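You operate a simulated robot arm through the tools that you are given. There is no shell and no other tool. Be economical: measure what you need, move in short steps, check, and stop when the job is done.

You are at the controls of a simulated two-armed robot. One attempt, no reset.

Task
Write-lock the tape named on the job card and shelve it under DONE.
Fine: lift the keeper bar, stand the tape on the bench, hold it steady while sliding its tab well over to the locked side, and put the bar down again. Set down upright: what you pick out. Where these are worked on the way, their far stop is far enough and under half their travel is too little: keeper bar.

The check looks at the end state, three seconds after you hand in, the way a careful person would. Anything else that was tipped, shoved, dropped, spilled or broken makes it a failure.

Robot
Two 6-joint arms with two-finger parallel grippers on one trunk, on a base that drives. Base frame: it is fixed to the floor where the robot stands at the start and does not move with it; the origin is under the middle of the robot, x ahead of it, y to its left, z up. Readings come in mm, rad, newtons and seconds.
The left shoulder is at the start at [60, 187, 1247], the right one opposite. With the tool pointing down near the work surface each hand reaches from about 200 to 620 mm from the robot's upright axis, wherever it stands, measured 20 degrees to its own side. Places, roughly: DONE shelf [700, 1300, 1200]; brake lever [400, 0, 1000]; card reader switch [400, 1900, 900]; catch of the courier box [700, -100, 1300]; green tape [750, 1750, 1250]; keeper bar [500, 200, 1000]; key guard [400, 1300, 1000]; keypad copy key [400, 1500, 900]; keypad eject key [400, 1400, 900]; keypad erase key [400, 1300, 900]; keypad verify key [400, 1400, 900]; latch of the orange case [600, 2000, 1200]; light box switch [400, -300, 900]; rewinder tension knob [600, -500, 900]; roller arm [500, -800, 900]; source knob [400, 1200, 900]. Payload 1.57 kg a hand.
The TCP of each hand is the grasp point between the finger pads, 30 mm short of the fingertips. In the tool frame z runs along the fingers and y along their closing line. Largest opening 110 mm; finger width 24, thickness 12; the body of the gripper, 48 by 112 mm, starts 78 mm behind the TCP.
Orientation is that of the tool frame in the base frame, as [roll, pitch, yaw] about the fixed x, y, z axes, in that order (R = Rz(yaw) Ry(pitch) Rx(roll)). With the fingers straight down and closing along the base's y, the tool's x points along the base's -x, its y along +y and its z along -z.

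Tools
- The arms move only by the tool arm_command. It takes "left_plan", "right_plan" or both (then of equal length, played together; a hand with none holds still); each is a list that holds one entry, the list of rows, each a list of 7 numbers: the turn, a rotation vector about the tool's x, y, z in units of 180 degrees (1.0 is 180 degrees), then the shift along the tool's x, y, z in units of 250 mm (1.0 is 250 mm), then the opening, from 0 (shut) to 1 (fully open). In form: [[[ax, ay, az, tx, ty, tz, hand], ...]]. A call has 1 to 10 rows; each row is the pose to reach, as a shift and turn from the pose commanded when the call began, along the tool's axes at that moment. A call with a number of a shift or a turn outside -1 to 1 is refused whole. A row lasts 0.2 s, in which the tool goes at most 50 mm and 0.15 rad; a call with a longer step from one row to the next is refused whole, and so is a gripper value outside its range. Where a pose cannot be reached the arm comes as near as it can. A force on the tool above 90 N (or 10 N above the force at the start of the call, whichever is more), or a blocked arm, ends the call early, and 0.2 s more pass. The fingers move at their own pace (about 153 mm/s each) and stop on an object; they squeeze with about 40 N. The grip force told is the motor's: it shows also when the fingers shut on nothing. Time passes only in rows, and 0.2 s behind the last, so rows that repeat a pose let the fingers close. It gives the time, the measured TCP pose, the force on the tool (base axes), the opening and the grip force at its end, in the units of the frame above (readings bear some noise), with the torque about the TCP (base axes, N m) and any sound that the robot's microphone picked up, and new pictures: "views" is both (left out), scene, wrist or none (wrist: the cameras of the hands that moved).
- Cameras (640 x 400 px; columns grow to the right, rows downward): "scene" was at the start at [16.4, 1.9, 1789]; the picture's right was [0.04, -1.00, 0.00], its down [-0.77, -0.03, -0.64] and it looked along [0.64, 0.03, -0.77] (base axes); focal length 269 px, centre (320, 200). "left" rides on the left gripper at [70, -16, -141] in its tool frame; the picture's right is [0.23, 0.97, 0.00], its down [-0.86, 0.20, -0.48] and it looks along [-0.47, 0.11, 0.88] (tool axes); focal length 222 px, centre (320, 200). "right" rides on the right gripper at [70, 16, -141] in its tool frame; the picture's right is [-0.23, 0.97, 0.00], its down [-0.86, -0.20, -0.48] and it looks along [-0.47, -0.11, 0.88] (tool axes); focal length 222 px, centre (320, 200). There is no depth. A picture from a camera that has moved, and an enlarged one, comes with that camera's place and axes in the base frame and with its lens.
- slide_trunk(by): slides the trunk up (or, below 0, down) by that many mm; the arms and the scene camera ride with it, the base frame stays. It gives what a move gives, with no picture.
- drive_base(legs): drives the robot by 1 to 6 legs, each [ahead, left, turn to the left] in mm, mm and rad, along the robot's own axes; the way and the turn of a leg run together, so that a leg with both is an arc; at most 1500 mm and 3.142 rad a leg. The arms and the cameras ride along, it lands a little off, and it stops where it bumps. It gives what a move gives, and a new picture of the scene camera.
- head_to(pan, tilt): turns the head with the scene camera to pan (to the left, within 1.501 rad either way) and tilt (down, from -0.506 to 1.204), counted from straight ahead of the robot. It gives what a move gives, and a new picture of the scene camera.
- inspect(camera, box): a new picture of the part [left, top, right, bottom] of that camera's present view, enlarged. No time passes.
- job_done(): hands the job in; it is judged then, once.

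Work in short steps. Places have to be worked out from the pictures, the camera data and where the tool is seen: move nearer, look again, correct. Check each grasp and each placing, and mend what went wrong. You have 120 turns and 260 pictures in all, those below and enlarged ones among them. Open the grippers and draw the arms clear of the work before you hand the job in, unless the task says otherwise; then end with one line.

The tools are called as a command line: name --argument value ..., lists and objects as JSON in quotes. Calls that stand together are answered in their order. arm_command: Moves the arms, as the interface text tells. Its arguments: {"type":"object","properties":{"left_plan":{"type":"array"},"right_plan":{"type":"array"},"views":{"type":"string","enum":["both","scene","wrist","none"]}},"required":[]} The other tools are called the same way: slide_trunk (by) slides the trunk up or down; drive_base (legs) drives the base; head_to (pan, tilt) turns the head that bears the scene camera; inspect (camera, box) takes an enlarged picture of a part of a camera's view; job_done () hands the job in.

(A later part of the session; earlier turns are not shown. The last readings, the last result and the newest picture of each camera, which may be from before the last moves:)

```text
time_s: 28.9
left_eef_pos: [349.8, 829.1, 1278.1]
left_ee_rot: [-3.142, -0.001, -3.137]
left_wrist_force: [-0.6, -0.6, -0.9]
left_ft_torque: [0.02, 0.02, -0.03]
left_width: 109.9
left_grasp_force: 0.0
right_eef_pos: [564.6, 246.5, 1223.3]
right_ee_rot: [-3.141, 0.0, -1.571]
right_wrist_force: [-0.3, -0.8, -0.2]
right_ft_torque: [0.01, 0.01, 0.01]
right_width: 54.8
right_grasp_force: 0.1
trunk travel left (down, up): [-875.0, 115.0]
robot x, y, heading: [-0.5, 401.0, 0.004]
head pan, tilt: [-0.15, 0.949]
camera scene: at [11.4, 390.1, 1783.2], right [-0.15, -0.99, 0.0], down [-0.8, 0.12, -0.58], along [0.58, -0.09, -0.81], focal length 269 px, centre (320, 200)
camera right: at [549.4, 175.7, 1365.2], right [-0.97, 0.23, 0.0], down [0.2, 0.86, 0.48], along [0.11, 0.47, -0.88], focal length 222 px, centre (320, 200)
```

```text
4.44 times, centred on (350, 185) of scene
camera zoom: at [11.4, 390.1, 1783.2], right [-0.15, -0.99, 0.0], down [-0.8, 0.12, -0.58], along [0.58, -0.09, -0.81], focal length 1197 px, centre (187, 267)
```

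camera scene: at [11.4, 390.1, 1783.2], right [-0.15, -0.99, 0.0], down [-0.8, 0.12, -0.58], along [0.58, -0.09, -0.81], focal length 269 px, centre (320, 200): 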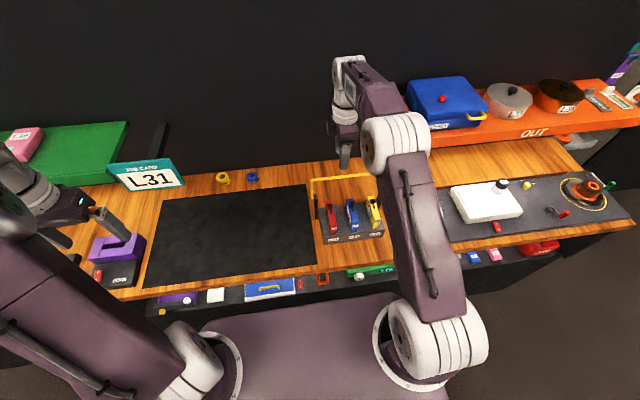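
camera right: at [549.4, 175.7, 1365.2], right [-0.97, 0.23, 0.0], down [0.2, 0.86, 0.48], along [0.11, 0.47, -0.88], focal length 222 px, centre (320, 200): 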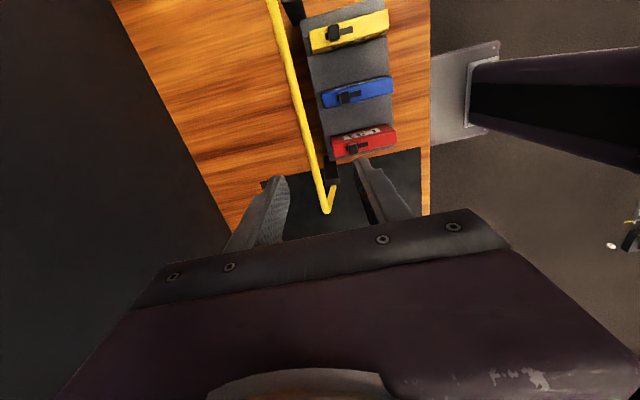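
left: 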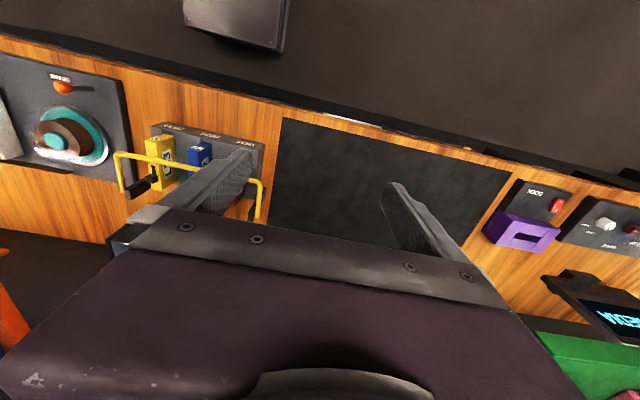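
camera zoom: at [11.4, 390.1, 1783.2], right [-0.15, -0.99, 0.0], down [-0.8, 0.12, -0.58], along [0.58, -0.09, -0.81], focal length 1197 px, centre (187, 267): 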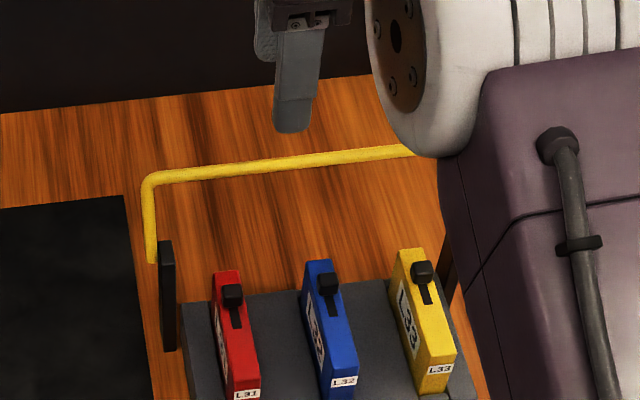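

Bar stays up. Turn the right hand back (closing along y) and go over the front part of the red tape.

arm_command --right_plan '[[[0, 0, 0.047, -0.013, 0.04, 0, 0.5], [0, 0, 0.094, -0.026, 0.08, 0, 0.5], [0, 0, 0.141, -0.04, 0.12, 0, 0.5], [0, 0, 0.188, -0.054, 0.16, 0, 0.5], [0, 0, 0.235, -0.067, 0.2, 0, 0.5], [0, 0, 0.282, -0.08, 0.24, 0, 0.5], [0, 0, 0.329, -0.094, 0.28, 0.05, 0.5], [0, 0, 0.376, -0.107, 0.32, 0.1, 0.5], [0, 0, 0.423, -0.12, 0.36, 0.15, 0.5], [0, 0, 0.47, -0.134, 0.398, 0.2, 0.5]]]' --views "none"

arm_command --right_plan '[[[0, 0, 0.015, 0, 0, 0, 0.5], [0, 0, 0.03, 0, 0, 0.1, 0.5], [0, 0, 0.03, 0, 0, 0.2, 0.5], [0, 0, 0.03, 0, 0, 0.2, 0.5]]]' --views "wrist"

inspect --camera "scene" --box '[290, 160, 410, 250]'

inspect --camera "right" --box '[220, 60, 440, 240]'

```text
time_s: 31.1
left_eef_pos: [349.3, 830.0, 1278.7]
left_ee_rot: [3.142, 0.001, -3.138]
left_wrist_force: [-0.9, -0.3, -0.8]
left_ft_torque: [0.01, 0.0, -0.03]
left_width: 110.1
left_grasp_force: 0.1
right_eef_pos: [468.0, 278.1, 1171.4]
right_ee_rot: [3.141, -0.001, -3.052]
right_wrist_force: [0.0, 0.1, 0.8]
right_ft_torque: [0.01, -0.01, -0.01]
right_width: 55.0
right_grasp_force: 0.1
trunk travel left (down, up): [-875.0, 115.0]
robot x, y, heading: [1.3, 399.6, 0.006]
head pan, tilt: [-0.15, 0.949]
```

```text
time_s: 32.1
left_eef_pos: [349.5, 829.6, 1278.6]
left_ee_rot: [-3.141, 0.0, -3.139]
left_wrist_force: [-1.0, -0.1, 0.0]
left_ft_torque: [0.02, 0.01, -0.01]
left_width: 109.9
left_grasp_force: 0.1
right_eef_pos: [467.3, 278.8, 1124.1]
right_ee_rot: [3.14, 0.0, -3.141]
right_wrist_force: [0.5, 0.2, -0.1]
right_ft_torque: [0.01, 0.0, -0.04]
right_width: 55.1
right_grasp_force: 0.0
trunk travel left (down, up): [-875.0, 115.0]
robot x, y, heading: [-1.9, 399.8, 0.006]
head pan, tilt: [-0.15, 0.949]
camera right: at [398.8, 294.7, 1265.2], right [0.23, 0.97, 0.0], down [0.85, -0.2, 0.48], along [0.47, -0.11, -0.88], focal length 222 px, centre (320, 200)
```

right: 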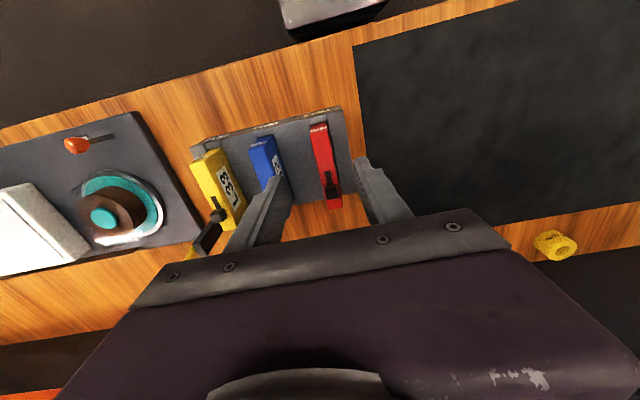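

```text
4.44 times, centred on (350, 205) of scene
camera zoom: at [12.7, 389.9, 1783.2], right [-0.15, -0.99, 0.0], down [-0.8, 0.12, -0.58], along [0.58, -0.09, -0.81], focal length 1197 px, centre (187, 178)
```

zoom: 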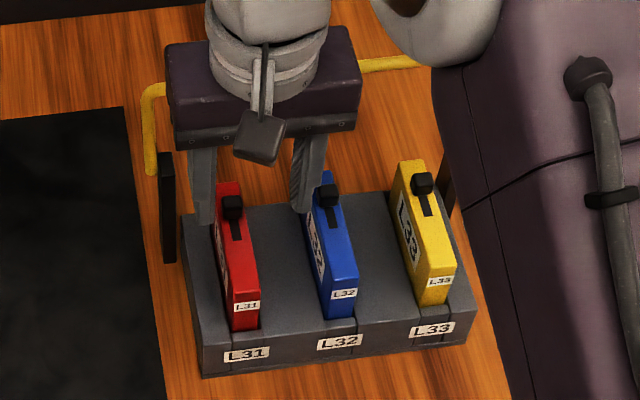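

```text
2.22 times, centred on (330, 150) of right
camera zoom: at [398.8, 294.7, 1265.2], right [0.23, 0.97, 0.0], down [0.85, -0.2, 0.48], along [0.47, -0.11, -0.88], focal length 494 px, centre (298, 311)
```

zoom: 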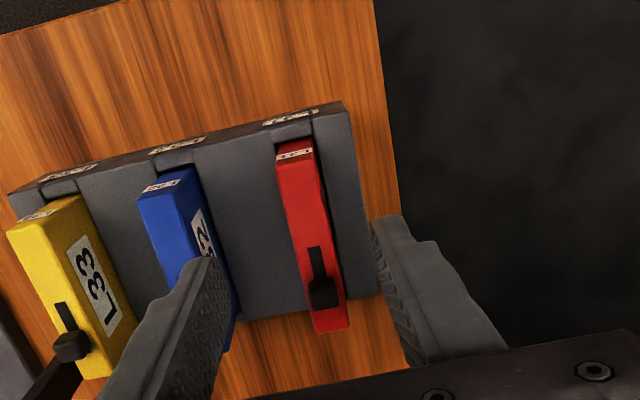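

Red tape at y≈279.5, x 447–558, rack top z≈947. Descend around its front part and close.

arm_command --right_plan '[[[0, 0, 0, 0.016, 0.003, 0.14, 0.5], [0, 0, 0, 0.016, 0.003, 0.28, 0.5], [0, 0, 0, 0.016, 0.003, 0.42, 0.5], [0, 0, 0, 0.016, 0.003, 0.556, 0.5], [0, 0, 0, 0.016, 0.003, 0.556, 0.5], [0, 0, 0, 0.016, 0.003, 0.556, 0.2], [0, 0, 0, 0.016, 0.003, 0.556, 0], [0, 0, 0, 0.016, 0.003, 0.556, 0]]]' --views "both"

inspect --camera "scene" --box '[290, 160, 410, 250]'

```text
time_s: 33.9
left_eef_pos: [346.2, 829.7, 1279.7]
left_ee_rot: [3.141, 0.003, -3.137]
left_wrist_force: [-0.2, 0.8, 0.1]
left_ft_torque: [-0.01, 0.02, 0.0]
left_width: 110.3
left_grasp_force: 0.2
right_eef_pos: [462.3, 279.5, 988.2]
right_ee_rot: [3.14, 0.006, -3.141]
right_wrist_force: [4.6, -5.4, 43.7]
right_ft_torque: [-0.59, 0.32, -0.16]
right_width: 21.3
right_grasp_force: 34.4
trunk travel left (down, up): [-875.0, 115.0]
robot x, y, heading: [3.4, 404.6, 0.004]
head pan, tilt: [-0.15, 0.949]
camera scene: at [8.0, 390.3, 1783.6], right [-0.15, -0.99, 0.0], down [-0.8, 0.12, -0.58], along [0.58, -0.09, -0.81], focal length 269 px, centre (320, 200)
camera right: at [393.2, 296.3, 1128.8], right [0.23, 0.97, 0.0], down [0.85, -0.2, 0.48], along [0.47, -0.11, -0.87], focal length 222 px, centre (320, 200)
```

scene: 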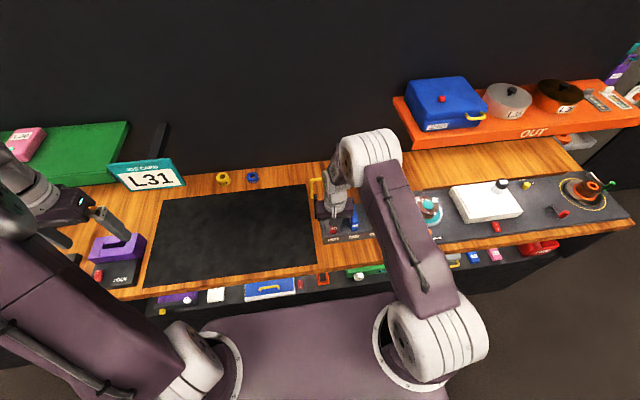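
right: 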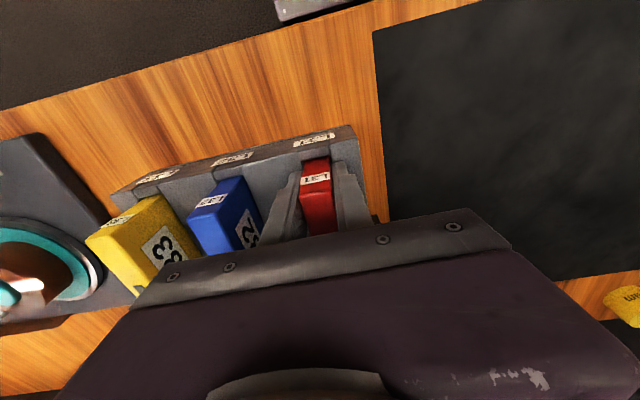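

```text
4.44 times, centred on (350, 205) of scene
camera zoom: at [8.0, 390.3, 1783.6], right [-0.15, -0.99, 0.0], down [-0.8, 0.12, -0.58], along [0.58, -0.09, -0.81], focal length 1197 px, centre (187, 178)
```

zoom: 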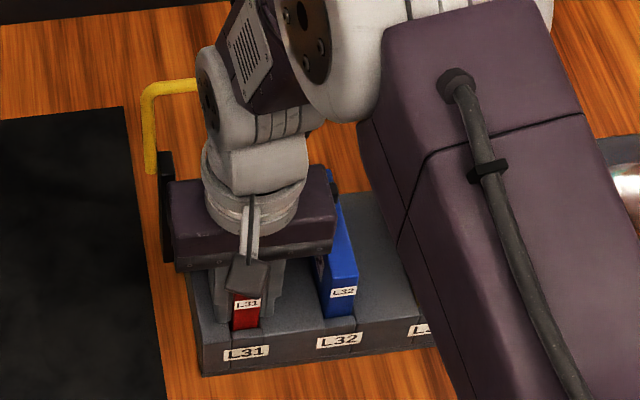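

Gripped at 21.3 mm (tips just touch the rack). Lift straight up.

arm_command --right_plan '[[[0, 0, 0, 0, 0, -0.02, 0], [0, 0, 0, 0, 0, -0.06, 0], [0, 0, 0, 0, 0, -0.13, 0], [0, 0, 0, 0, 0, -0.22, 0], [0, 0, 0, 0, 0, -0.34, 0], [0, 0, 0, 0, 0, -0.48, 0], [0, 0, 0, 0, 0, -0.6, 0]]]' --views "both"

inspect --camera "scene" --box '[290, 140, 410, 240]'

```text
time_s: 35.5
left_eef_pos: [349.1, 829.0, 1278.0]
left_ee_rot: [3.141, -0.001, -3.14]
left_wrist_force: [0.4, 0.4, -0.2]
left_ft_torque: [0.01, 0.01, -0.01]
left_width: 110.0
left_grasp_force: 0.1
right_eef_pos: [462.2, 278.4, 1134.2]
right_ee_rot: [-3.141, 0.001, -3.141]
right_wrist_force: [0.1, 0.1, -1.7]
right_ft_torque: [0.0, 0.07, 0.0]
right_width: 21.0
right_grasp_force: 34.5
trunk travel left (down, up): [-875.0, 115.0]
robot x, y, heading: [4.3, 402.0, 0.006]
head pan, tilt: [-0.15, 0.949]
camera scene: at [13.0, 390.0, 1783.2], right [-0.15, -0.99, 0.0], down [-0.8, 0.12, -0.58], along [0.58, -0.09, -0.81], focal length 269 px, centre (320, 200)
camera right: at [394.7, 295.1, 1276.0], right [0.23, 0.97, 0.0], down [0.86, -0.2, 0.48], along [0.47, -0.11, -0.88], focal length 222 px, centre (320, 200)
```

scene: 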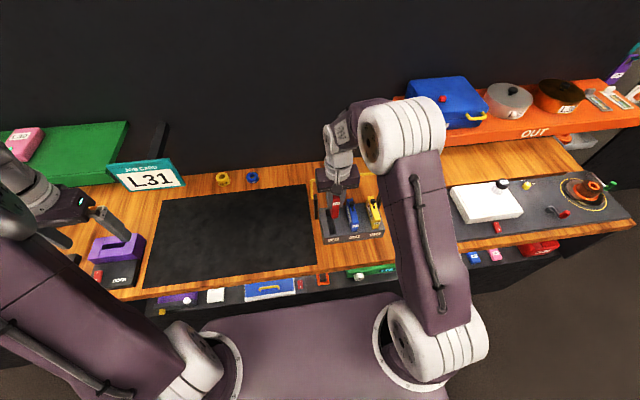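
right: 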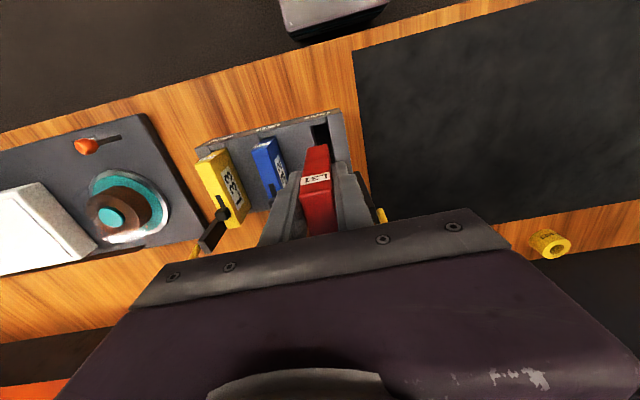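

```text
4.00 times, centred on (350, 190) of scene
camera zoom: at [13.0, 390.0, 1783.2], right [-0.15, -0.99, 0.0], down [-0.8, 0.12, -0.58], along [0.58, -0.09, -0.81], focal length 1077 px, centre (200, 240)
```

zoom: 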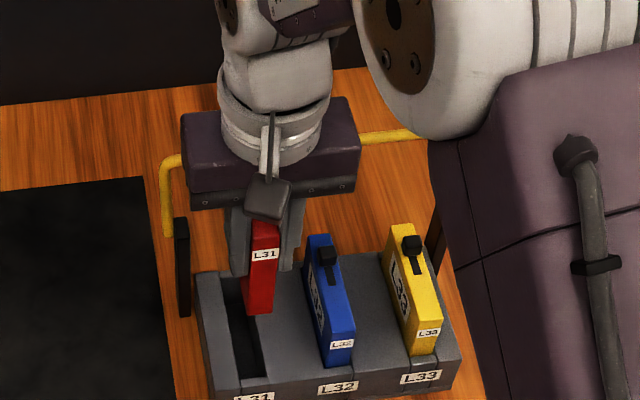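

Tape is held and free. Swing it 90° (tab end to the left) over the mat.

arm_command --right_plan '[[[0, 0, -0.02, 0.05, 0.03, 0, 0], [0, 0, -0.067, 0.1, 0.08, 0, 0], [0, 0, -0.114, 0.128, 0.13, 0, 0], [0, 0, -0.161, 0.128, 0.18, 0, 0], [0, 0, -0.208, 0.128, 0.24, 0, 0], [0, 0, -0.255, 0.128, 0.3, 0, 0], [0, 0, -0.302, 0.128, 0.36, 0, 0], [0, 0, -0.349, 0.128, 0.42, 0, 0], [0, 0, -0.396, 0.128, 0.47, 0, 0], [0, 0, -0.443, 0.128, 0.488, 0, 0]]]' --views "none"

arm_command --right_plan '[[[0, 0, -0.03, 0, 0, 0, 0], [0, 0, -0.057, 0, 0, 0, 0], [0, 0, -0.057, 0, 0, 0.1, 0], [0, 0, -0.057, 0, 0, 0.2, 0]]]' --views "both"

inspect --camera "scene" --box '[230, 160, 350, 260]'

```text
time_s: 37.7
left_eef_pos: [350.2, 829.6, 1278.2]
left_ee_rot: [-3.141, 0.0, -3.139]
left_wrist_force: [0.5, -1.0, 0.1]
left_ft_torque: [-0.01, -0.03, -0.02]
left_width: 110.0
left_grasp_force: 0.0
right_eef_pos: [431.8, 401.7, 1133.5]
right_ee_rot: [-3.141, 0.001, -1.748]
right_wrist_force: [-1.2, -0.3, -2.3]
right_ft_torque: [-0.08, 0.02, 0.01]
right_width: 21.3
right_grasp_force: 34.2
trunk travel left (down, up): [-875.0, 115.0]
robot x, y, heading: [5.6, 402.4, 0.007]
head pan, tilt: [-0.15, 0.949]
```

```text
time_s: 38.7
left_eef_pos: [352.0, 829.8, 1277.9]
left_ee_rot: [-3.14, -0.003, -3.138]
left_wrist_force: [0.7, 0.7, 0.6]
left_ft_torque: [0.0, 0.0, -0.01]
left_width: 110.0
left_grasp_force: 0.1
right_eef_pos: [433.1, 402.0, 1083.0]
right_ee_rot: [-3.141, 0.0, -1.571]
right_wrist_force: [0.2, 0.6, -1.9]
right_ft_torque: [-0.04, 0.0, -0.02]
right_width: 21.4
right_grasp_force: 34.4
trunk travel left (down, up): [-875.0, 115.0]
robot x, y, heading: [1.3, 400.0, 0.002]
head pan, tilt: [-0.15, 0.949]
camera scene: at [14.8, 390.3, 1783.2], right [-0.15, -0.99, 0.0], down [-0.8, 0.12, -0.58], along [0.58, -0.09, -0.81], focal length 269 px, centre (320, 200)
camera right: at [418.6, 332.1, 1224.4], right [-0.97, 0.23, 0.0], down [0.2, 0.86, 0.48], along [0.11, 0.47, -0.88], focal length 222 px, centre (320, 200)
```

scene: 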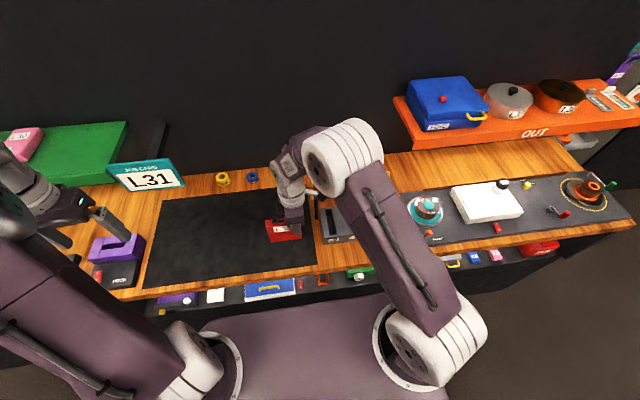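
right: 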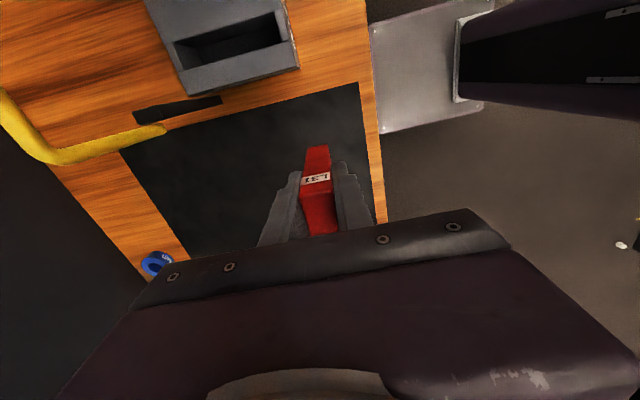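

```text
4.00 times, centred on (290, 210) of scene
camera zoom: at [14.8, 390.3, 1783.2], right [-0.15, -0.99, 0.0], down [-0.8, 0.12, -0.58], along [0.58, -0.09, -0.81], focal length 1077 px, centre (440, 160)
```

zoom: 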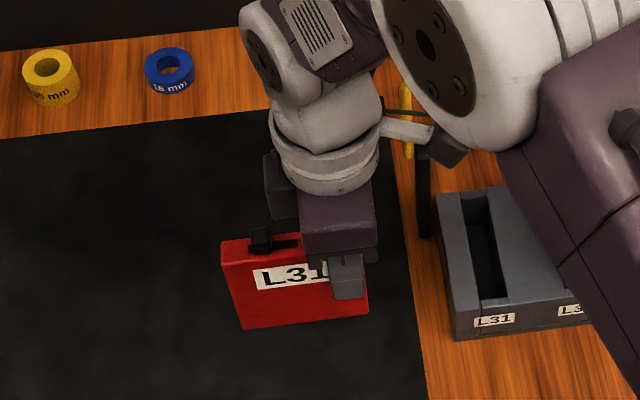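

Tape bottom is ~70 mm below the TCP. Descend towards the mat in stages.

arm_command --right_plan '[[[0, 0, 0, 0, 0, 0.12, 0], [0, 0, 0, 0, 0, 0.24, 0], [0, 0, 0, 0, 0, 0.36, 0], [0, 0, 0, 0, 0, 0.38, 0]]]' --views "wrist"

inspect --camera "scene" --box '[230, 180, 350, 280]'

```text
time_s: 39.7
left_eef_pos: [350.3, 831.2, 1280.2]
left_ee_rot: [3.141, 0.0, -3.139]
left_wrist_force: [0.0, 0.1, -0.1]
left_ft_torque: [0.0, 0.02, 0.01]
left_width: 110.0
left_grasp_force: 0.1
right_eef_pos: [430.6, 402.0, 989.1]
right_ee_rot: [3.141, -0.002, -1.57]
right_wrist_force: [0.6, 0.3, -1.8]
right_ft_torque: [-0.05, -0.02, -0.01]
right_width: 21.3
right_grasp_force: 34.3
trunk travel left (down, up): [-875.0, 115.0]
robot x, y, heading: [7.9, 403.3, 0.002]
head pan, tilt: [-0.15, 0.949]
camera right: at [415.7, 331.3, 1130.5], right [-0.97, 0.23, 0.0], down [0.2, 0.86, 0.48], along [0.11, 0.47, -0.88], focal length 222 px, centre (320, 200)
```

right: 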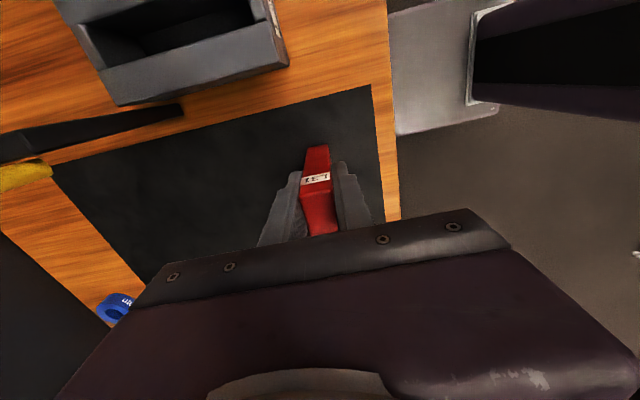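

```text
4.00 times, centred on (290, 230) of scene
camera zoom: at [13.5, 389.9, 1783.2], right [-0.15, -0.99, 0.0], down [-0.8, 0.12, -0.58], along [0.58, -0.09, -0.81], focal length 1077 px, centre (440, 80)
```

zoom: 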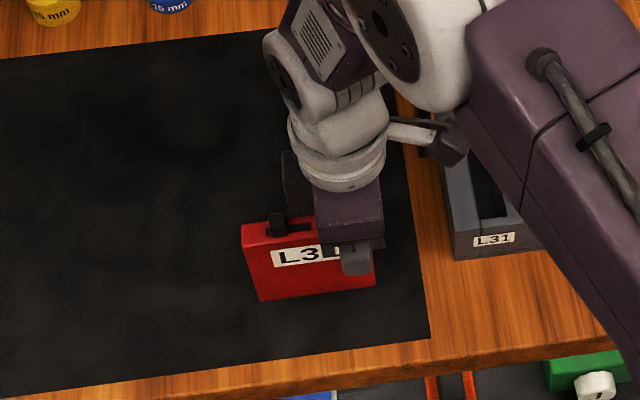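

Descend slowly 24 mm, watching the force.

arm_command --right_plan '[[[0, 0, 0, 0, 0, 0.016, 0], [0, 0, 0, 0, 0, 0.032, 0], [0, 0, 0, 0, 0, 0.048, 0], [0, 0, 0, 0, 0, 0.064, 0]]]' --views "none"

arm_command --right_plan '[[[0, 0, 0, 0, 0, 0.01, 0], [0, 0, 0, 0, 0, 0.02, 0]]]' --views "none"

inspect --camera "scene" --box '[230, 180, 350, 280]'

```text
time_s: 40.7
left_eef_pos: [349.2, 829.1, 1278.5]
left_ee_rot: [-3.141, -0.001, -3.138]
left_wrist_force: [0.3, -0.2, 0.7]
left_ft_torque: [0.01, -0.01, -0.02]
left_width: 109.8
left_grasp_force: 0.1
right_eef_pos: [431.3, 401.7, 974.9]
right_ee_rot: [-3.137, 0.002, -1.571]
right_wrist_force: [0.4, -2.9, 26.9]
right_ft_torque: [0.1, 0.01, 0.12]
right_width: 20.9
right_grasp_force: 34.5
trunk travel left (down, up): [-875.0, 115.0]
robot x, y, heading: [3.2, 402.8, 0.003]
head pan, tilt: [-0.15, 0.949]
```

```text
time_s: 41.3
left_eef_pos: [348.3, 829.9, 1279.7]
left_ee_rot: [-3.14, 0.002, -3.138]
left_wrist_force: [0.7, -1.0, 0.3]
left_ft_torque: [0.0, -0.02, 0.02]
left_width: 110.0
left_grasp_force: 0.1
right_eef_pos: [430.0, 402.3, 971.2]
right_ee_rot: [-3.139, 0.002, -1.572]
right_wrist_force: [4.8, -2.3, 30.7]
right_ft_torque: [0.32, -0.1, -0.22]
right_width: 21.1
right_grasp_force: 34.3
trunk travel left (down, up): [-875.0, 115.0]
robot x, y, heading: [-1.1, 401.9, -0.001]
head pan, tilt: [-0.15, 0.949]
```

```text
4.00 times, centred on (290, 230) of scene
camera zoom: at [10.5, 389.3, 1783.5], right [-0.15, -0.99, 0.0], down [-0.8, 0.12, -0.58], along [0.58, -0.08, -0.81], focal length 1077 px, centre (440, 80)
```

zoom: 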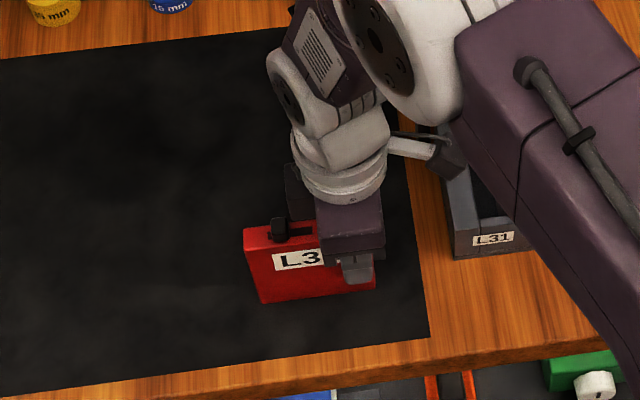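

Tape stands on the mat (contact at TCP z≈975). Ease the right hand's push and bring the left hand over, turning it so its closed fingers can push the tab from the left.

arm_command --left_plan '[[[0, 0, 0.047, 0, -0.092, 0, 0], [0, 0, 0.094, 0, -0.184, 0, 0], [0, 0, 0.141, 0, -0.276, 0, 0], [0, 0, 0.188, 0, -0.368, 0, 0], [0, 0, 0.235, -0.02, -0.46, 0.05, 0], [0, 0, 0.282, -0.05, -0.552, 0.1, 0], [0, 0, 0.329, -0.1, -0.644, 0.15, 0], [0, 0, 0.376, -0.15, -0.736, 0.2, 0], [0, 0, 0.423, -0.2, -0.828, 0.25, 0], [0, 0, 0.47, -0.24, -0.92, 0.3, 0]]]' --right_plan '[[[0, 0, 0, 0, 0, -0.006, 0], [0, 0, 0, 0, 0, -0.01, 0], [0, 0, 0, 0, 0, -0.01, 0], [0, 0, 0, 0, 0, -0.01, 0], [0, 0, 0, 0, 0, -0.01, 0], [0, 0, 0, 0, 0, -0.01, 0], [0, 0, 0, 0, 0, -0.01, 0], [0, 0, 0, 0, 0, -0.01, 0], [0, 0, 0, 0, 0, -0.01, 0], [0, 0, 0, 0, 0, -0.01, 0]]]' --views "both"

```text
time_s: 43.5
left_eef_pos: [412.0, 600.8, 1203.2]
left_ee_rot: [3.14, 0.001, 1.666]
left_wrist_force: [0.1, -0.4, -0.3]
left_ft_torque: [-0.06, 0.0, 0.02]
left_width: 0.0
left_grasp_force: 21.5
right_eef_pos: [430.4, 401.5, 969.6]
right_ee_rot: [3.139, 0.0, -1.57]
right_wrist_force: [1.4, 2.6, 2.3]
right_ft_torque: [0.5, -0.12, -0.13]
right_width: 21.3
right_grasp_force: 34.8
trunk travel left (down, up): [-875.0, 115.0]
robot x, y, heading: [1.7, 404.3, 0.005]
head pan, tilt: [-0.15, 0.949]
camera scene: at [13.8, 389.9, 1783.2], right [-0.15, -0.99, 0.0], down [-0.8, 0.12, -0.58], along [0.58, -0.09, -0.81], focal length 269 px, centre (320, 200)
camera right: at [416.0, 331.2, 1111.8], right [-0.97, 0.23, 0.0], down [0.2, 0.86, 0.48], along [0.11, 0.47, -0.88], focal length 222 px, centre (320, 200)
camera left: at [390.0, 668.3, 1343.8], right [0.95, 0.32, 0.0], down [0.28, -0.83, 0.48], along [0.15, -0.45, -0.88], focal length 222 px, centre (320, 200)
```

scene: 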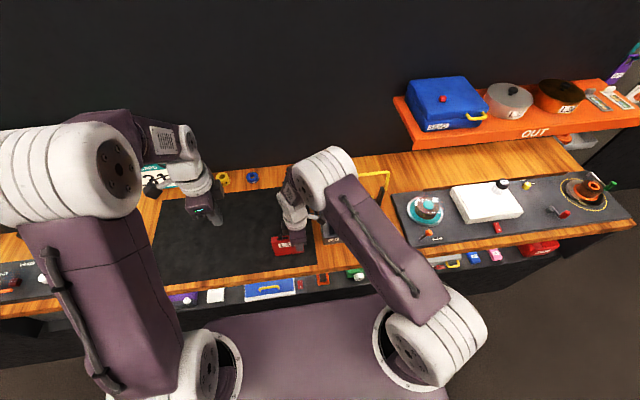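
right: 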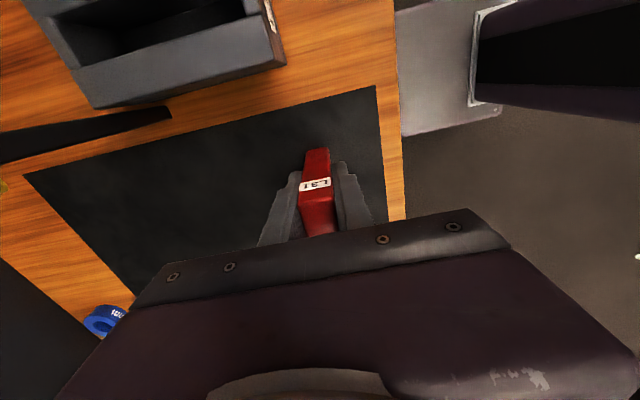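
left: 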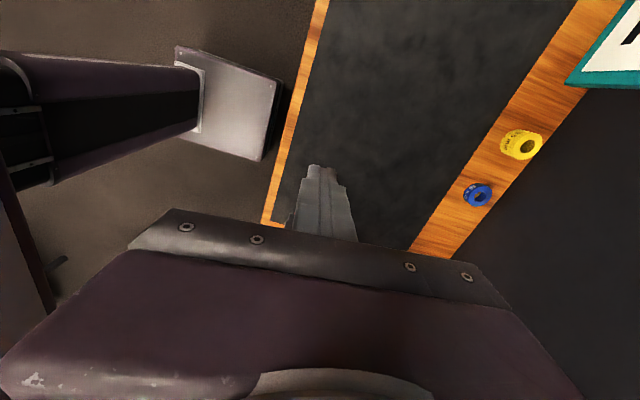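

Tape probably slid up in the grip a little when touching down. I zoom in on the tape from the scene camera to locate the tab.

inspect --camera "scene" --box '[260, 222, 320, 266]'

```text
9.09 times, centred on (290, 244) of scene
camera zoom: at [13.8, 389.9, 1783.2], right [-0.15, -0.99, 0.0], down [-0.8, 0.12, -0.58], along [0.58, -0.09, -0.81], focal length 2448 px, centre (593, -200)
```

zoom: 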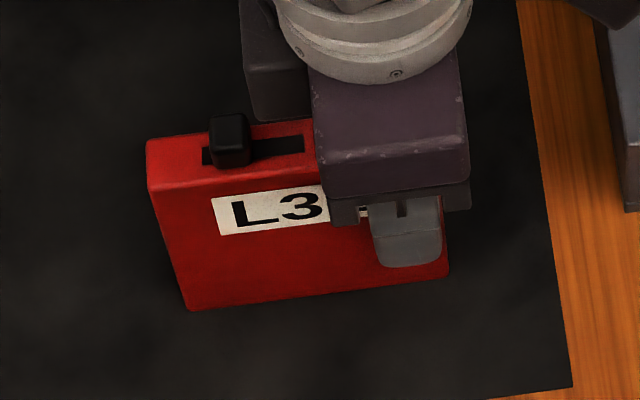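

Measured: tape stands at y 388–487, z 906–1010; tab at y≈451–465 sticking up to ~1030, groove y≈432–468. So the tab must slide right (−y) ~20 mm. Bring the left hand, tilted 12°, above left of the tab.

arm_command --left_plan '[[[0, -0.017, 0.008, -0.11, 0.008, 0.05, 0], [0, -0.034, 0.016, -0.22, 0.016, 0.12, 0], [0, -0.05, 0.023, -0.33, 0.024, 0.22, 0], [0, -0.067, 0.03, -0.436, 0.031, 0.332, 0], [0, -0.067, 0.03, -0.436, 0.031, 0.332, 0]]]' --views "wrist"

inspect --camera "scene" --box '[230, 190, 320, 266]'

```text
time_s: 44.7
left_eef_pos: [429.5, 493.1, 1121.6]
left_ee_rot: [3.132, 0.21, 1.572]
left_wrist_force: [-0.7, 0.5, -0.4]
left_ft_torque: [0.03, 0.02, 0.0]
left_width: 0.1
left_grasp_force: 21.6
right_eef_pos: [430.5, 401.2, 970.7]
right_ee_rot: [-3.14, -0.001, -1.57]
right_wrist_force: [-0.3, 0.5, -2.1]
right_ft_torque: [-0.08, 0.01, -0.03]
right_width: 21.1
right_grasp_force: 34.4
trunk travel left (down, up): [-875.0, 115.0]
robot x, y, heading: [-1.8, 399.2, 0.002]
head pan, tilt: [-0.15, 0.949]
camera left: at [412.0, 589.7, 1244.5], right [0.97, 0.23, -0.04], down [0.2, -0.74, 0.65], along [0.12, -0.64, -0.76], focal length 222 px, centre (320, 200)
```

left: 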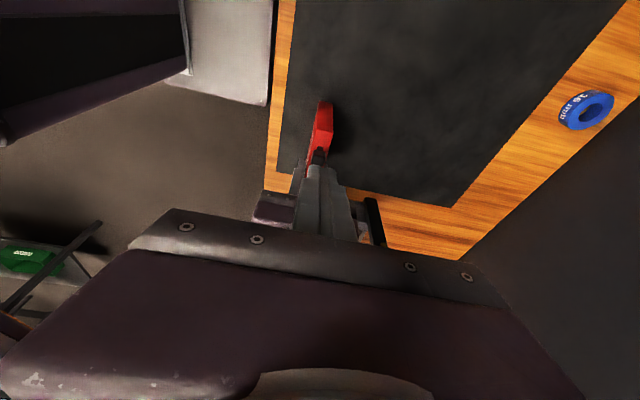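

```text
5.26 times, centred on (275, 228) of scene
camera zoom: at [13.4, 390.1, 1783.2], right [-0.15, -0.99, 0.0], down [-0.8, 0.12, -0.58], along [0.58, -0.09, -0.81], focal length 1417 px, centre (557, 53)
```

zoom: 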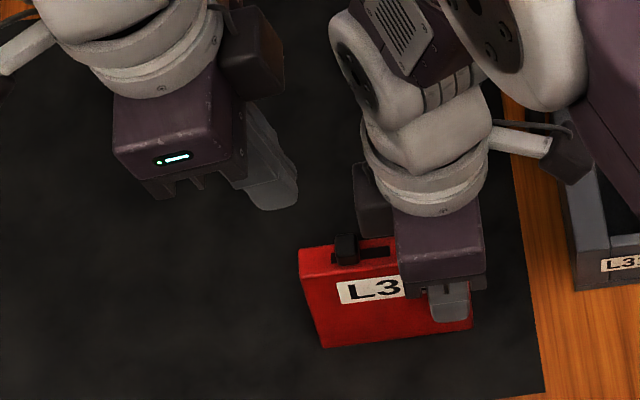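

The black wrist blocks on the inner sides would collide (~16 mm). I regrip the standing tape with the right hand tilted 25° outward: open a little, tilt about the grasp point, close.

arm_command --right_plan '[[[0, 0, 0, 0, 0, 0, 0.4], [0, 0, 0, 0, 0, 0, 0.4], [0, -0.035, 0, 0, 0, 0, 0.4], [0, -0.07, 0, 0, 0, 0, 0.4], [0, -0.105, 0, 0, 0, 0, 0.4], [0, -0.139, 0, 0, 0, 0, 0.4], [0, -0.139, 0, 0, 0, 0, 0.4]]]' --views "wrist"

inspect --camera "scene" --box '[230, 190, 350, 280]'

```text
time_s: 46.3
left_eef_pos: [429.3, 491.2, 1121.8]
left_ee_rot: [3.131, 0.21, 1.572]
left_wrist_force: [0.1, 0.3, 0.1]
left_ft_torque: [-0.03, -0.01, -0.02]
left_width: 0.0
left_grasp_force: 21.5
right_eef_pos: [430.8, 400.0, 971.5]
right_ee_rot: [-3.141, 0.438, -1.57]
right_wrist_force: [0.2, 0.3, 0.0]
right_ft_torque: [-0.01, 0.0, 0.04]
right_width: 44.3
right_grasp_force: 0.1
trunk travel left (down, up): [-875.0, 115.0]
robot x, y, heading: [-0.1, 397.8, -0.001]
head pan, tilt: [-0.15, 0.949]
camera right: at [416.3, 278.0, 1069.6], right [-0.97, 0.21, 0.1], down [0.2, 0.57, 0.8], along [0.11, 0.79, -0.6], focal length 222 px, centre (320, 200)
```

right: 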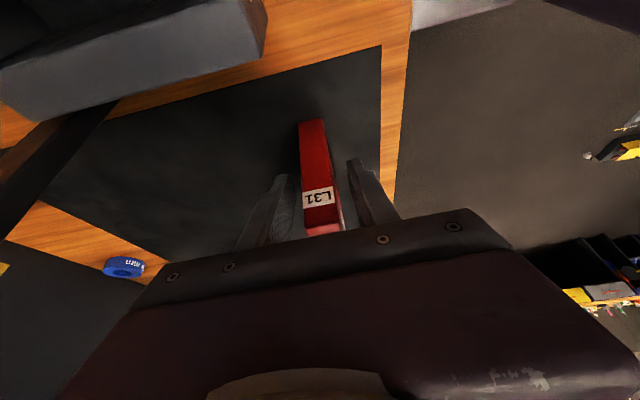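

```text
4.44 times, centred on (290, 235) of scene
camera zoom: at [13.3, 390.1, 1783.2], right [-0.15, -0.99, 0.0], down [-0.8, 0.12, -0.58], along [0.58, -0.09, -0.81], focal length 1197 px, centre (453, 44)
```

zoom: 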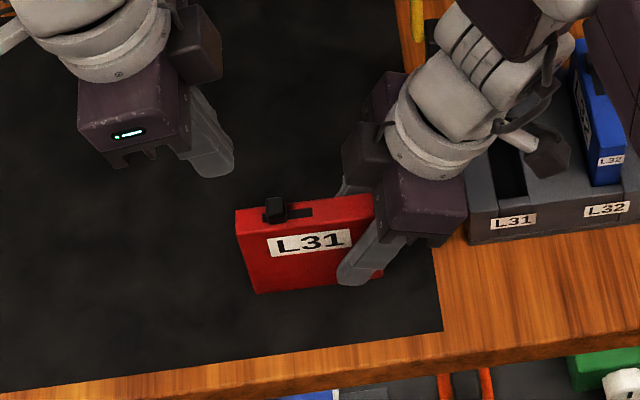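

The tape stands on its own, upright. Close the right hand on it, and lower the left fingertips to just left of the tab.

arm_command --right_plan '[[[0, 0, 0, 0, 0, 0, 0.2], [0, 0, 0, 0, 0, 0, 0], [0, 0, 0, 0, 0, 0, 0], [0, 0, 0, 0, 0, 0, 0], [0, 0, 0, 0, 0, 0, 0]]]' --left_plan '[[[0, 0, 0, 0, 0, 0, 0], [0, 0, 0, 0.02, 0.002, 0.09, 0], [0, 0, 0, 0.04, 0.002, 0.18, 0], [0, 0, 0, 0.06, 0.002, 0.25, 0], [0, 0, 0, 0.071, 0.002, 0.294, 0]]]' --views "wrist"

inspect --camera "scene" --box '[245, 200, 335, 266]'

inspect --camera "left" --box '[220, 80, 420, 260]'

```text
time_s: 47.5
left_eef_pos: [429.8, 494.8, 1045.4]
left_ee_rot: [3.131, 0.211, 1.572]
left_wrist_force: [0.0, -0.1, 0.0]
left_ft_torque: [-0.01, -0.01, 0.03]
left_width: 0.1
left_grasp_force: 21.6
right_eef_pos: [431.9, 401.0, 970.5]
right_ee_rot: [-3.14, 0.437, -1.57]
right_wrist_force: [-2.0, -1.2, 0.5]
right_ft_torque: [0.06, 0.11, 0.13]
right_width: 21.3
right_grasp_force: 34.6
trunk travel left (down, up): [-875.0, 115.0]
robot x, y, heading: [1.7, 402.3, 0.004]
head pan, tilt: [-0.15, 0.949]
camera right: at [416.2, 277.9, 1069.7], right [-0.97, 0.21, 0.1], down [0.2, 0.57, 0.8], along [0.11, 0.79, -0.6], focal length 222 px, centre (320, 200)
camera left: at [413.5, 592.3, 1168.8], right [0.97, 0.23, -0.04], down [0.2, -0.74, 0.65], along [0.12, -0.64, -0.76], focal length 222 px, centre (320, 200)
```

right: 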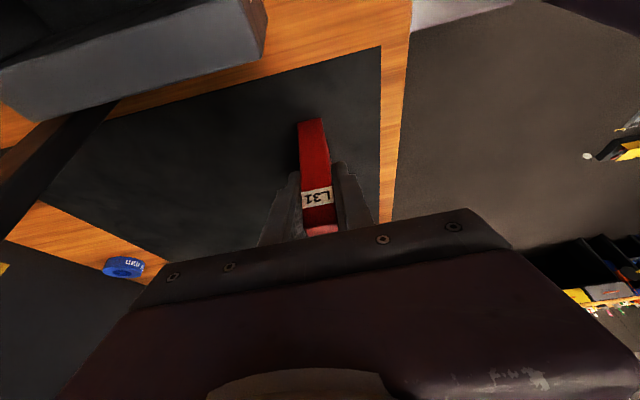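
left: 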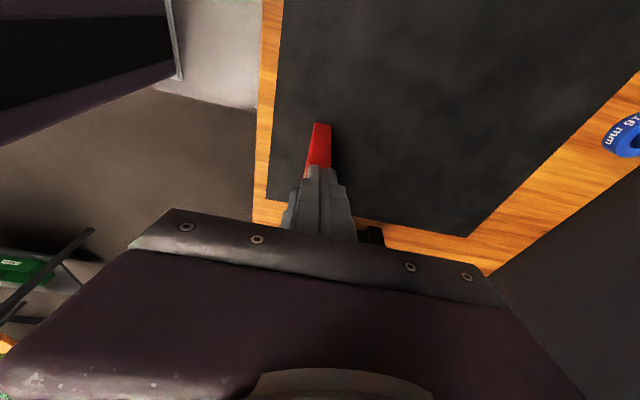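

```text
6.06 times, centred on (290, 233) of scene
camera zoom: at [13.1, 389.5, 1783.2], right [-0.15, -0.99, 0.0], down [-0.8, 0.12, -0.58], along [0.58, -0.09, -0.81], focal length 1632 px, centre (502, 0)
```

zoom: 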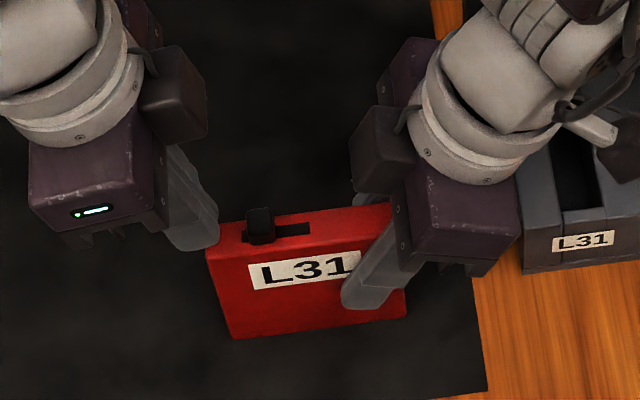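

```text
2.22 times, centred on (320, 170) of left
camera zoom: at [413.5, 592.3, 1168.8], right [0.97, 0.23, -0.04], down [0.2, -0.74, 0.65], along [0.12, -0.64, -0.76], focal length 494 px, centre (320, 267)
```

zoom: 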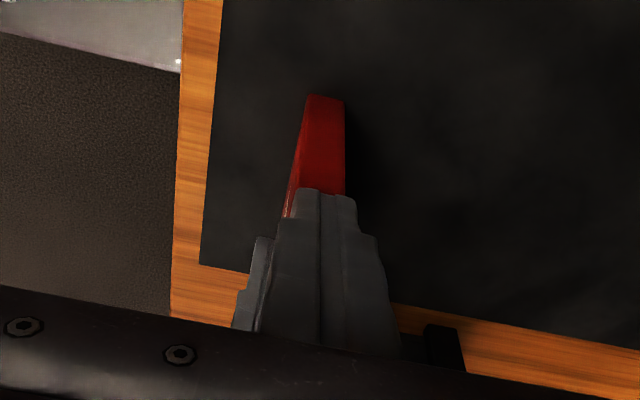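

Left fingertip is above the tape's left end, left of the tab. Push right (−y) 30 mm in small steps.

arm_command --left_plan '[[[0, 0, 0, -0.02, 0, 0.0043, 0], [0, 0, 0, -0.039, 0, 0.0083, 0], [0, 0, 0, -0.055, 0, 0.0117, 0], [0, 0, 0, -0.07, 0, 0.0149, 0], [0, 0, 0, -0.086, 0, 0.0183, 0], [0, 0, 0, -0.102, 0, 0.0217, 0], [0, 0, 0, -0.117, 0, 0.025, 0]]]' --views "none"

inspect --camera "scene" --box '[245, 200, 335, 266]'

```text
time_s: 49.1
left_eef_pos: [430.0, 464.5, 1045.1]
left_ee_rot: [3.132, 0.209, 1.574]
left_wrist_force: [1.6, 10.2, -1.4]
left_ft_torque: [0.31, -0.06, 0.04]
left_width: 0.1
left_grasp_force: 21.9
right_eef_pos: [430.3, 402.4, 970.9]
right_ee_rot: [-3.141, 0.436, -1.57]
right_wrist_force: [-1.6, -8.8, 3.2]
right_ft_torque: [0.84, 0.09, 0.11]
right_width: 21.5
right_grasp_force: 34.1
trunk travel left (down, up): [-875.0, 115.0]
robot x, y, heading: [1.0, 399.7, 0.005]
head pan, tilt: [-0.15, 0.949]
```

```text
6.06 times, centred on (290, 233) of scene
camera zoom: at [12.9, 390.2, 1783.2], right [-0.15, -0.99, 0.0], down [-0.8, 0.12, -0.58], along [0.58, -0.09, -0.81], focal length 1632 px, centre (502, 0)
```

zoom: 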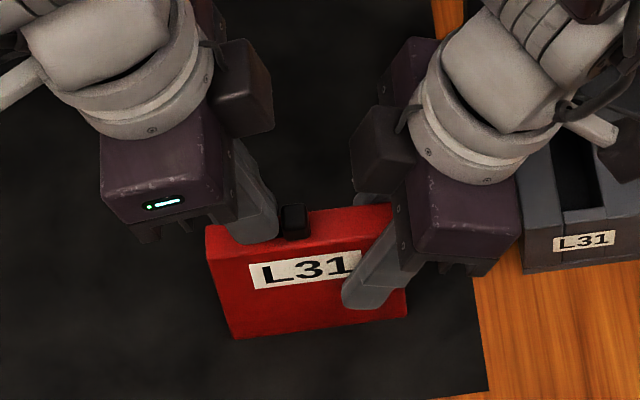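

Tab slid nearly to the right end, 10 N. Push a few mm more until it meets the stop.

arm_command --left_plan '[[[0, 0, 0, -0.008, 0, 0.0017, 0], [0, 0, 0, -0.016, 0, 0.0034, 0], [0, 0, 0, -0.023, 0, 0.005, 0]]]' --views "none"

inspect --camera "scene" --box '[245, 200, 335, 266]'

```text
time_s: 49.9
left_eef_pos: [430.8, 459.6, 1045.1]
left_ee_rot: [3.13, 0.209, 1.572]
left_wrist_force: [1.6, 22.2, 3.1]
left_ft_torque: [0.55, -0.11, 0.05]
left_width: 0.0
left_grasp_force: 21.5
right_eef_pos: [430.5, 400.3, 970.6]
right_ee_rot: [-3.138, 0.436, -1.572]
right_wrist_force: [-1.9, -20.2, 2.8]
right_ft_torque: [0.91, -0.02, 0.09]
right_width: 21.4
right_grasp_force: 34.5
trunk travel left (down, up): [-875.0, 115.0]
robot x, y, heading: [0.6, 405.5, 0.005]
head pan, tilt: [-0.15, 0.949]
```

```text
6.06 times, centred on (290, 233) of scene
camera zoom: at [12.7, 390.4, 1783.3], right [-0.15, -0.99, 0.0], down [-0.8, 0.12, -0.58], along [0.58, -0.09, -0.81], focal length 1632 px, centre (502, 0)
```

zoom: 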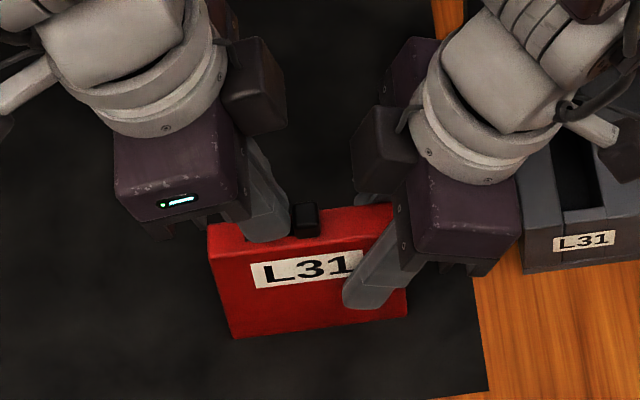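

Force rose to 22 N — stop reached. Withdraw the left hand to the left and look at the tab.

arm_command --left_plan '[[[0, 0, 0, 0.04, 0, -0.009, 0], [0, 0, 0, 0.12, 0, -0.025, 0], [0, 0, 0, 0.25, 0, -0.06, 0], [0, 0, 0, 0.4, 0, -0.2, 0], [0, 0, 0, 0.5, 0, -0.4, 0]]]' --views "none"

inspect --camera "scene" --box '[260, 215, 320, 259]'

inspect --camera "left" --box '[220, 80, 420, 260]'

```text
refused: row 4 steps farther than a row can; nothing moved
```

```text
9.09 times, centred on (290, 237) of scene
camera zoom: at [12.7, 390.4, 1783.3], right [-0.15, -0.99, 0.0], down [-0.8, 0.12, -0.58], along [0.58, -0.09, -0.81], focal length 2448 px, centre (593, -136)
```

zoom: 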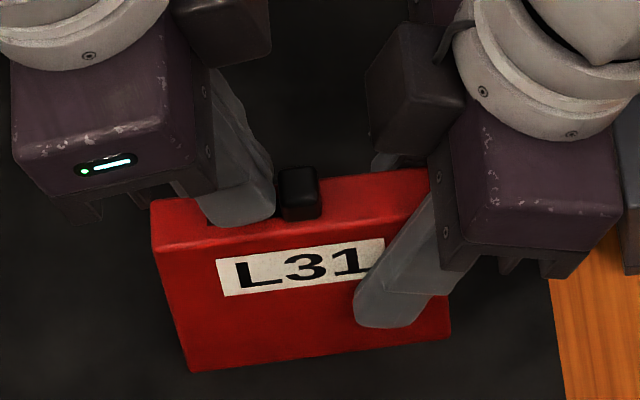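

```text
2.22 times, centred on (320, 170) of left
camera zoom: at [413.0, 556.2, 1168.4], right [0.97, 0.23, -0.04], down [0.2, -0.74, 0.65], along [0.12, -0.64, -0.76], focal length 494 px, centre (320, 267)
```

zoom: 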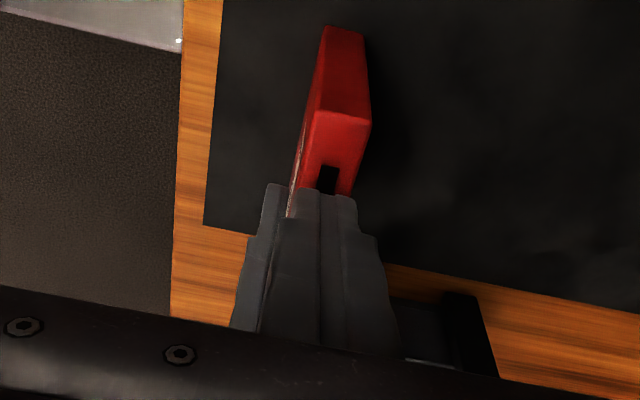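

Row step too long; retry the withdrawal with smaller steps.

arm_command --left_plan '[[[0, 0, 0, 0.04, 0, -0.009, 0], [0, 0, 0, 0.12, 0, -0.025, 0], [0, 0, 0, 0.25, 0, -0.06, 0], [0, 0, 0, 0.36, 0, -0.17, 0], [0, 0, 0, 0.45, 0, -0.3, 0], [0, 0, 0, 0.5, 0, -0.45, 0]]]' --views "none"

inspect --camera "scene" --box '[260, 215, 320, 259]'

inspect --camera "left" --box '[220, 60, 420, 240]'

```text
time_s: 51.3
left_eef_pos: [428.4, 606.3, 1129.5]
left_ee_rot: [3.133, 0.21, 1.574]
left_wrist_force: [0.2, 0.2, 1.5]
left_ft_torque: [0.02, 0.0, 0.01]
left_width: 0.0
left_grasp_force: 21.4
right_eef_pos: [430.3, 401.9, 971.7]
right_ee_rot: [-3.141, 0.436, -1.572]
right_wrist_force: [-0.4, -0.4, -0.2]
right_ft_torque: [-0.08, -0.01, 0.01]
right_width: 21.2
right_grasp_force: 34.6
trunk travel left (down, up): [-875.0, 115.0]
robot x, y, heading: [6.2, 401.0, 0.004]
head pan, tilt: [-0.15, 0.949]
```

```text
9.09 times, centred on (290, 237) of scene
camera zoom: at [12.4, 390.3, 1783.1], right [-0.15, -0.99, 0.0], down [-0.8, 0.12, -0.58], along [0.58, -0.09, -0.81], focal length 2448 px, centre (593, -136)
```

zoom: 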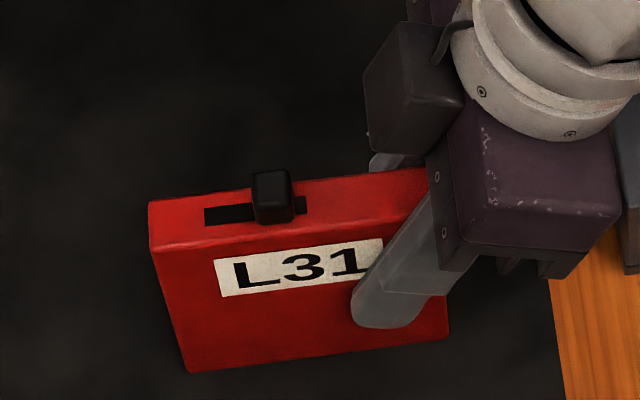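

```text
2.22 times, centred on (320, 150) of left
camera zoom: at [411.5, 703.5, 1251.9], right [0.97, 0.23, -0.04], down [0.2, -0.74, 0.65], along [0.12, -0.64, -0.76], focal length 494 px, centre (320, 311)
```

zoom: 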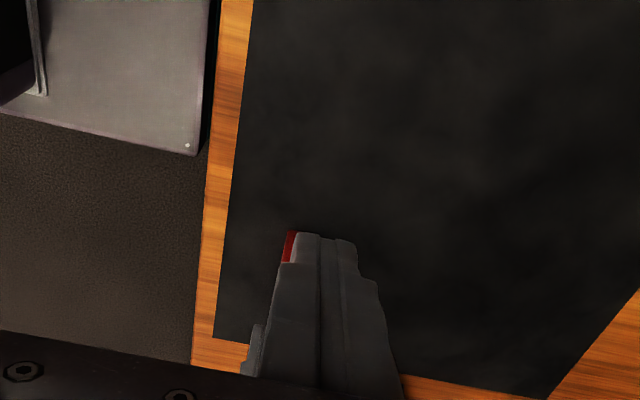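

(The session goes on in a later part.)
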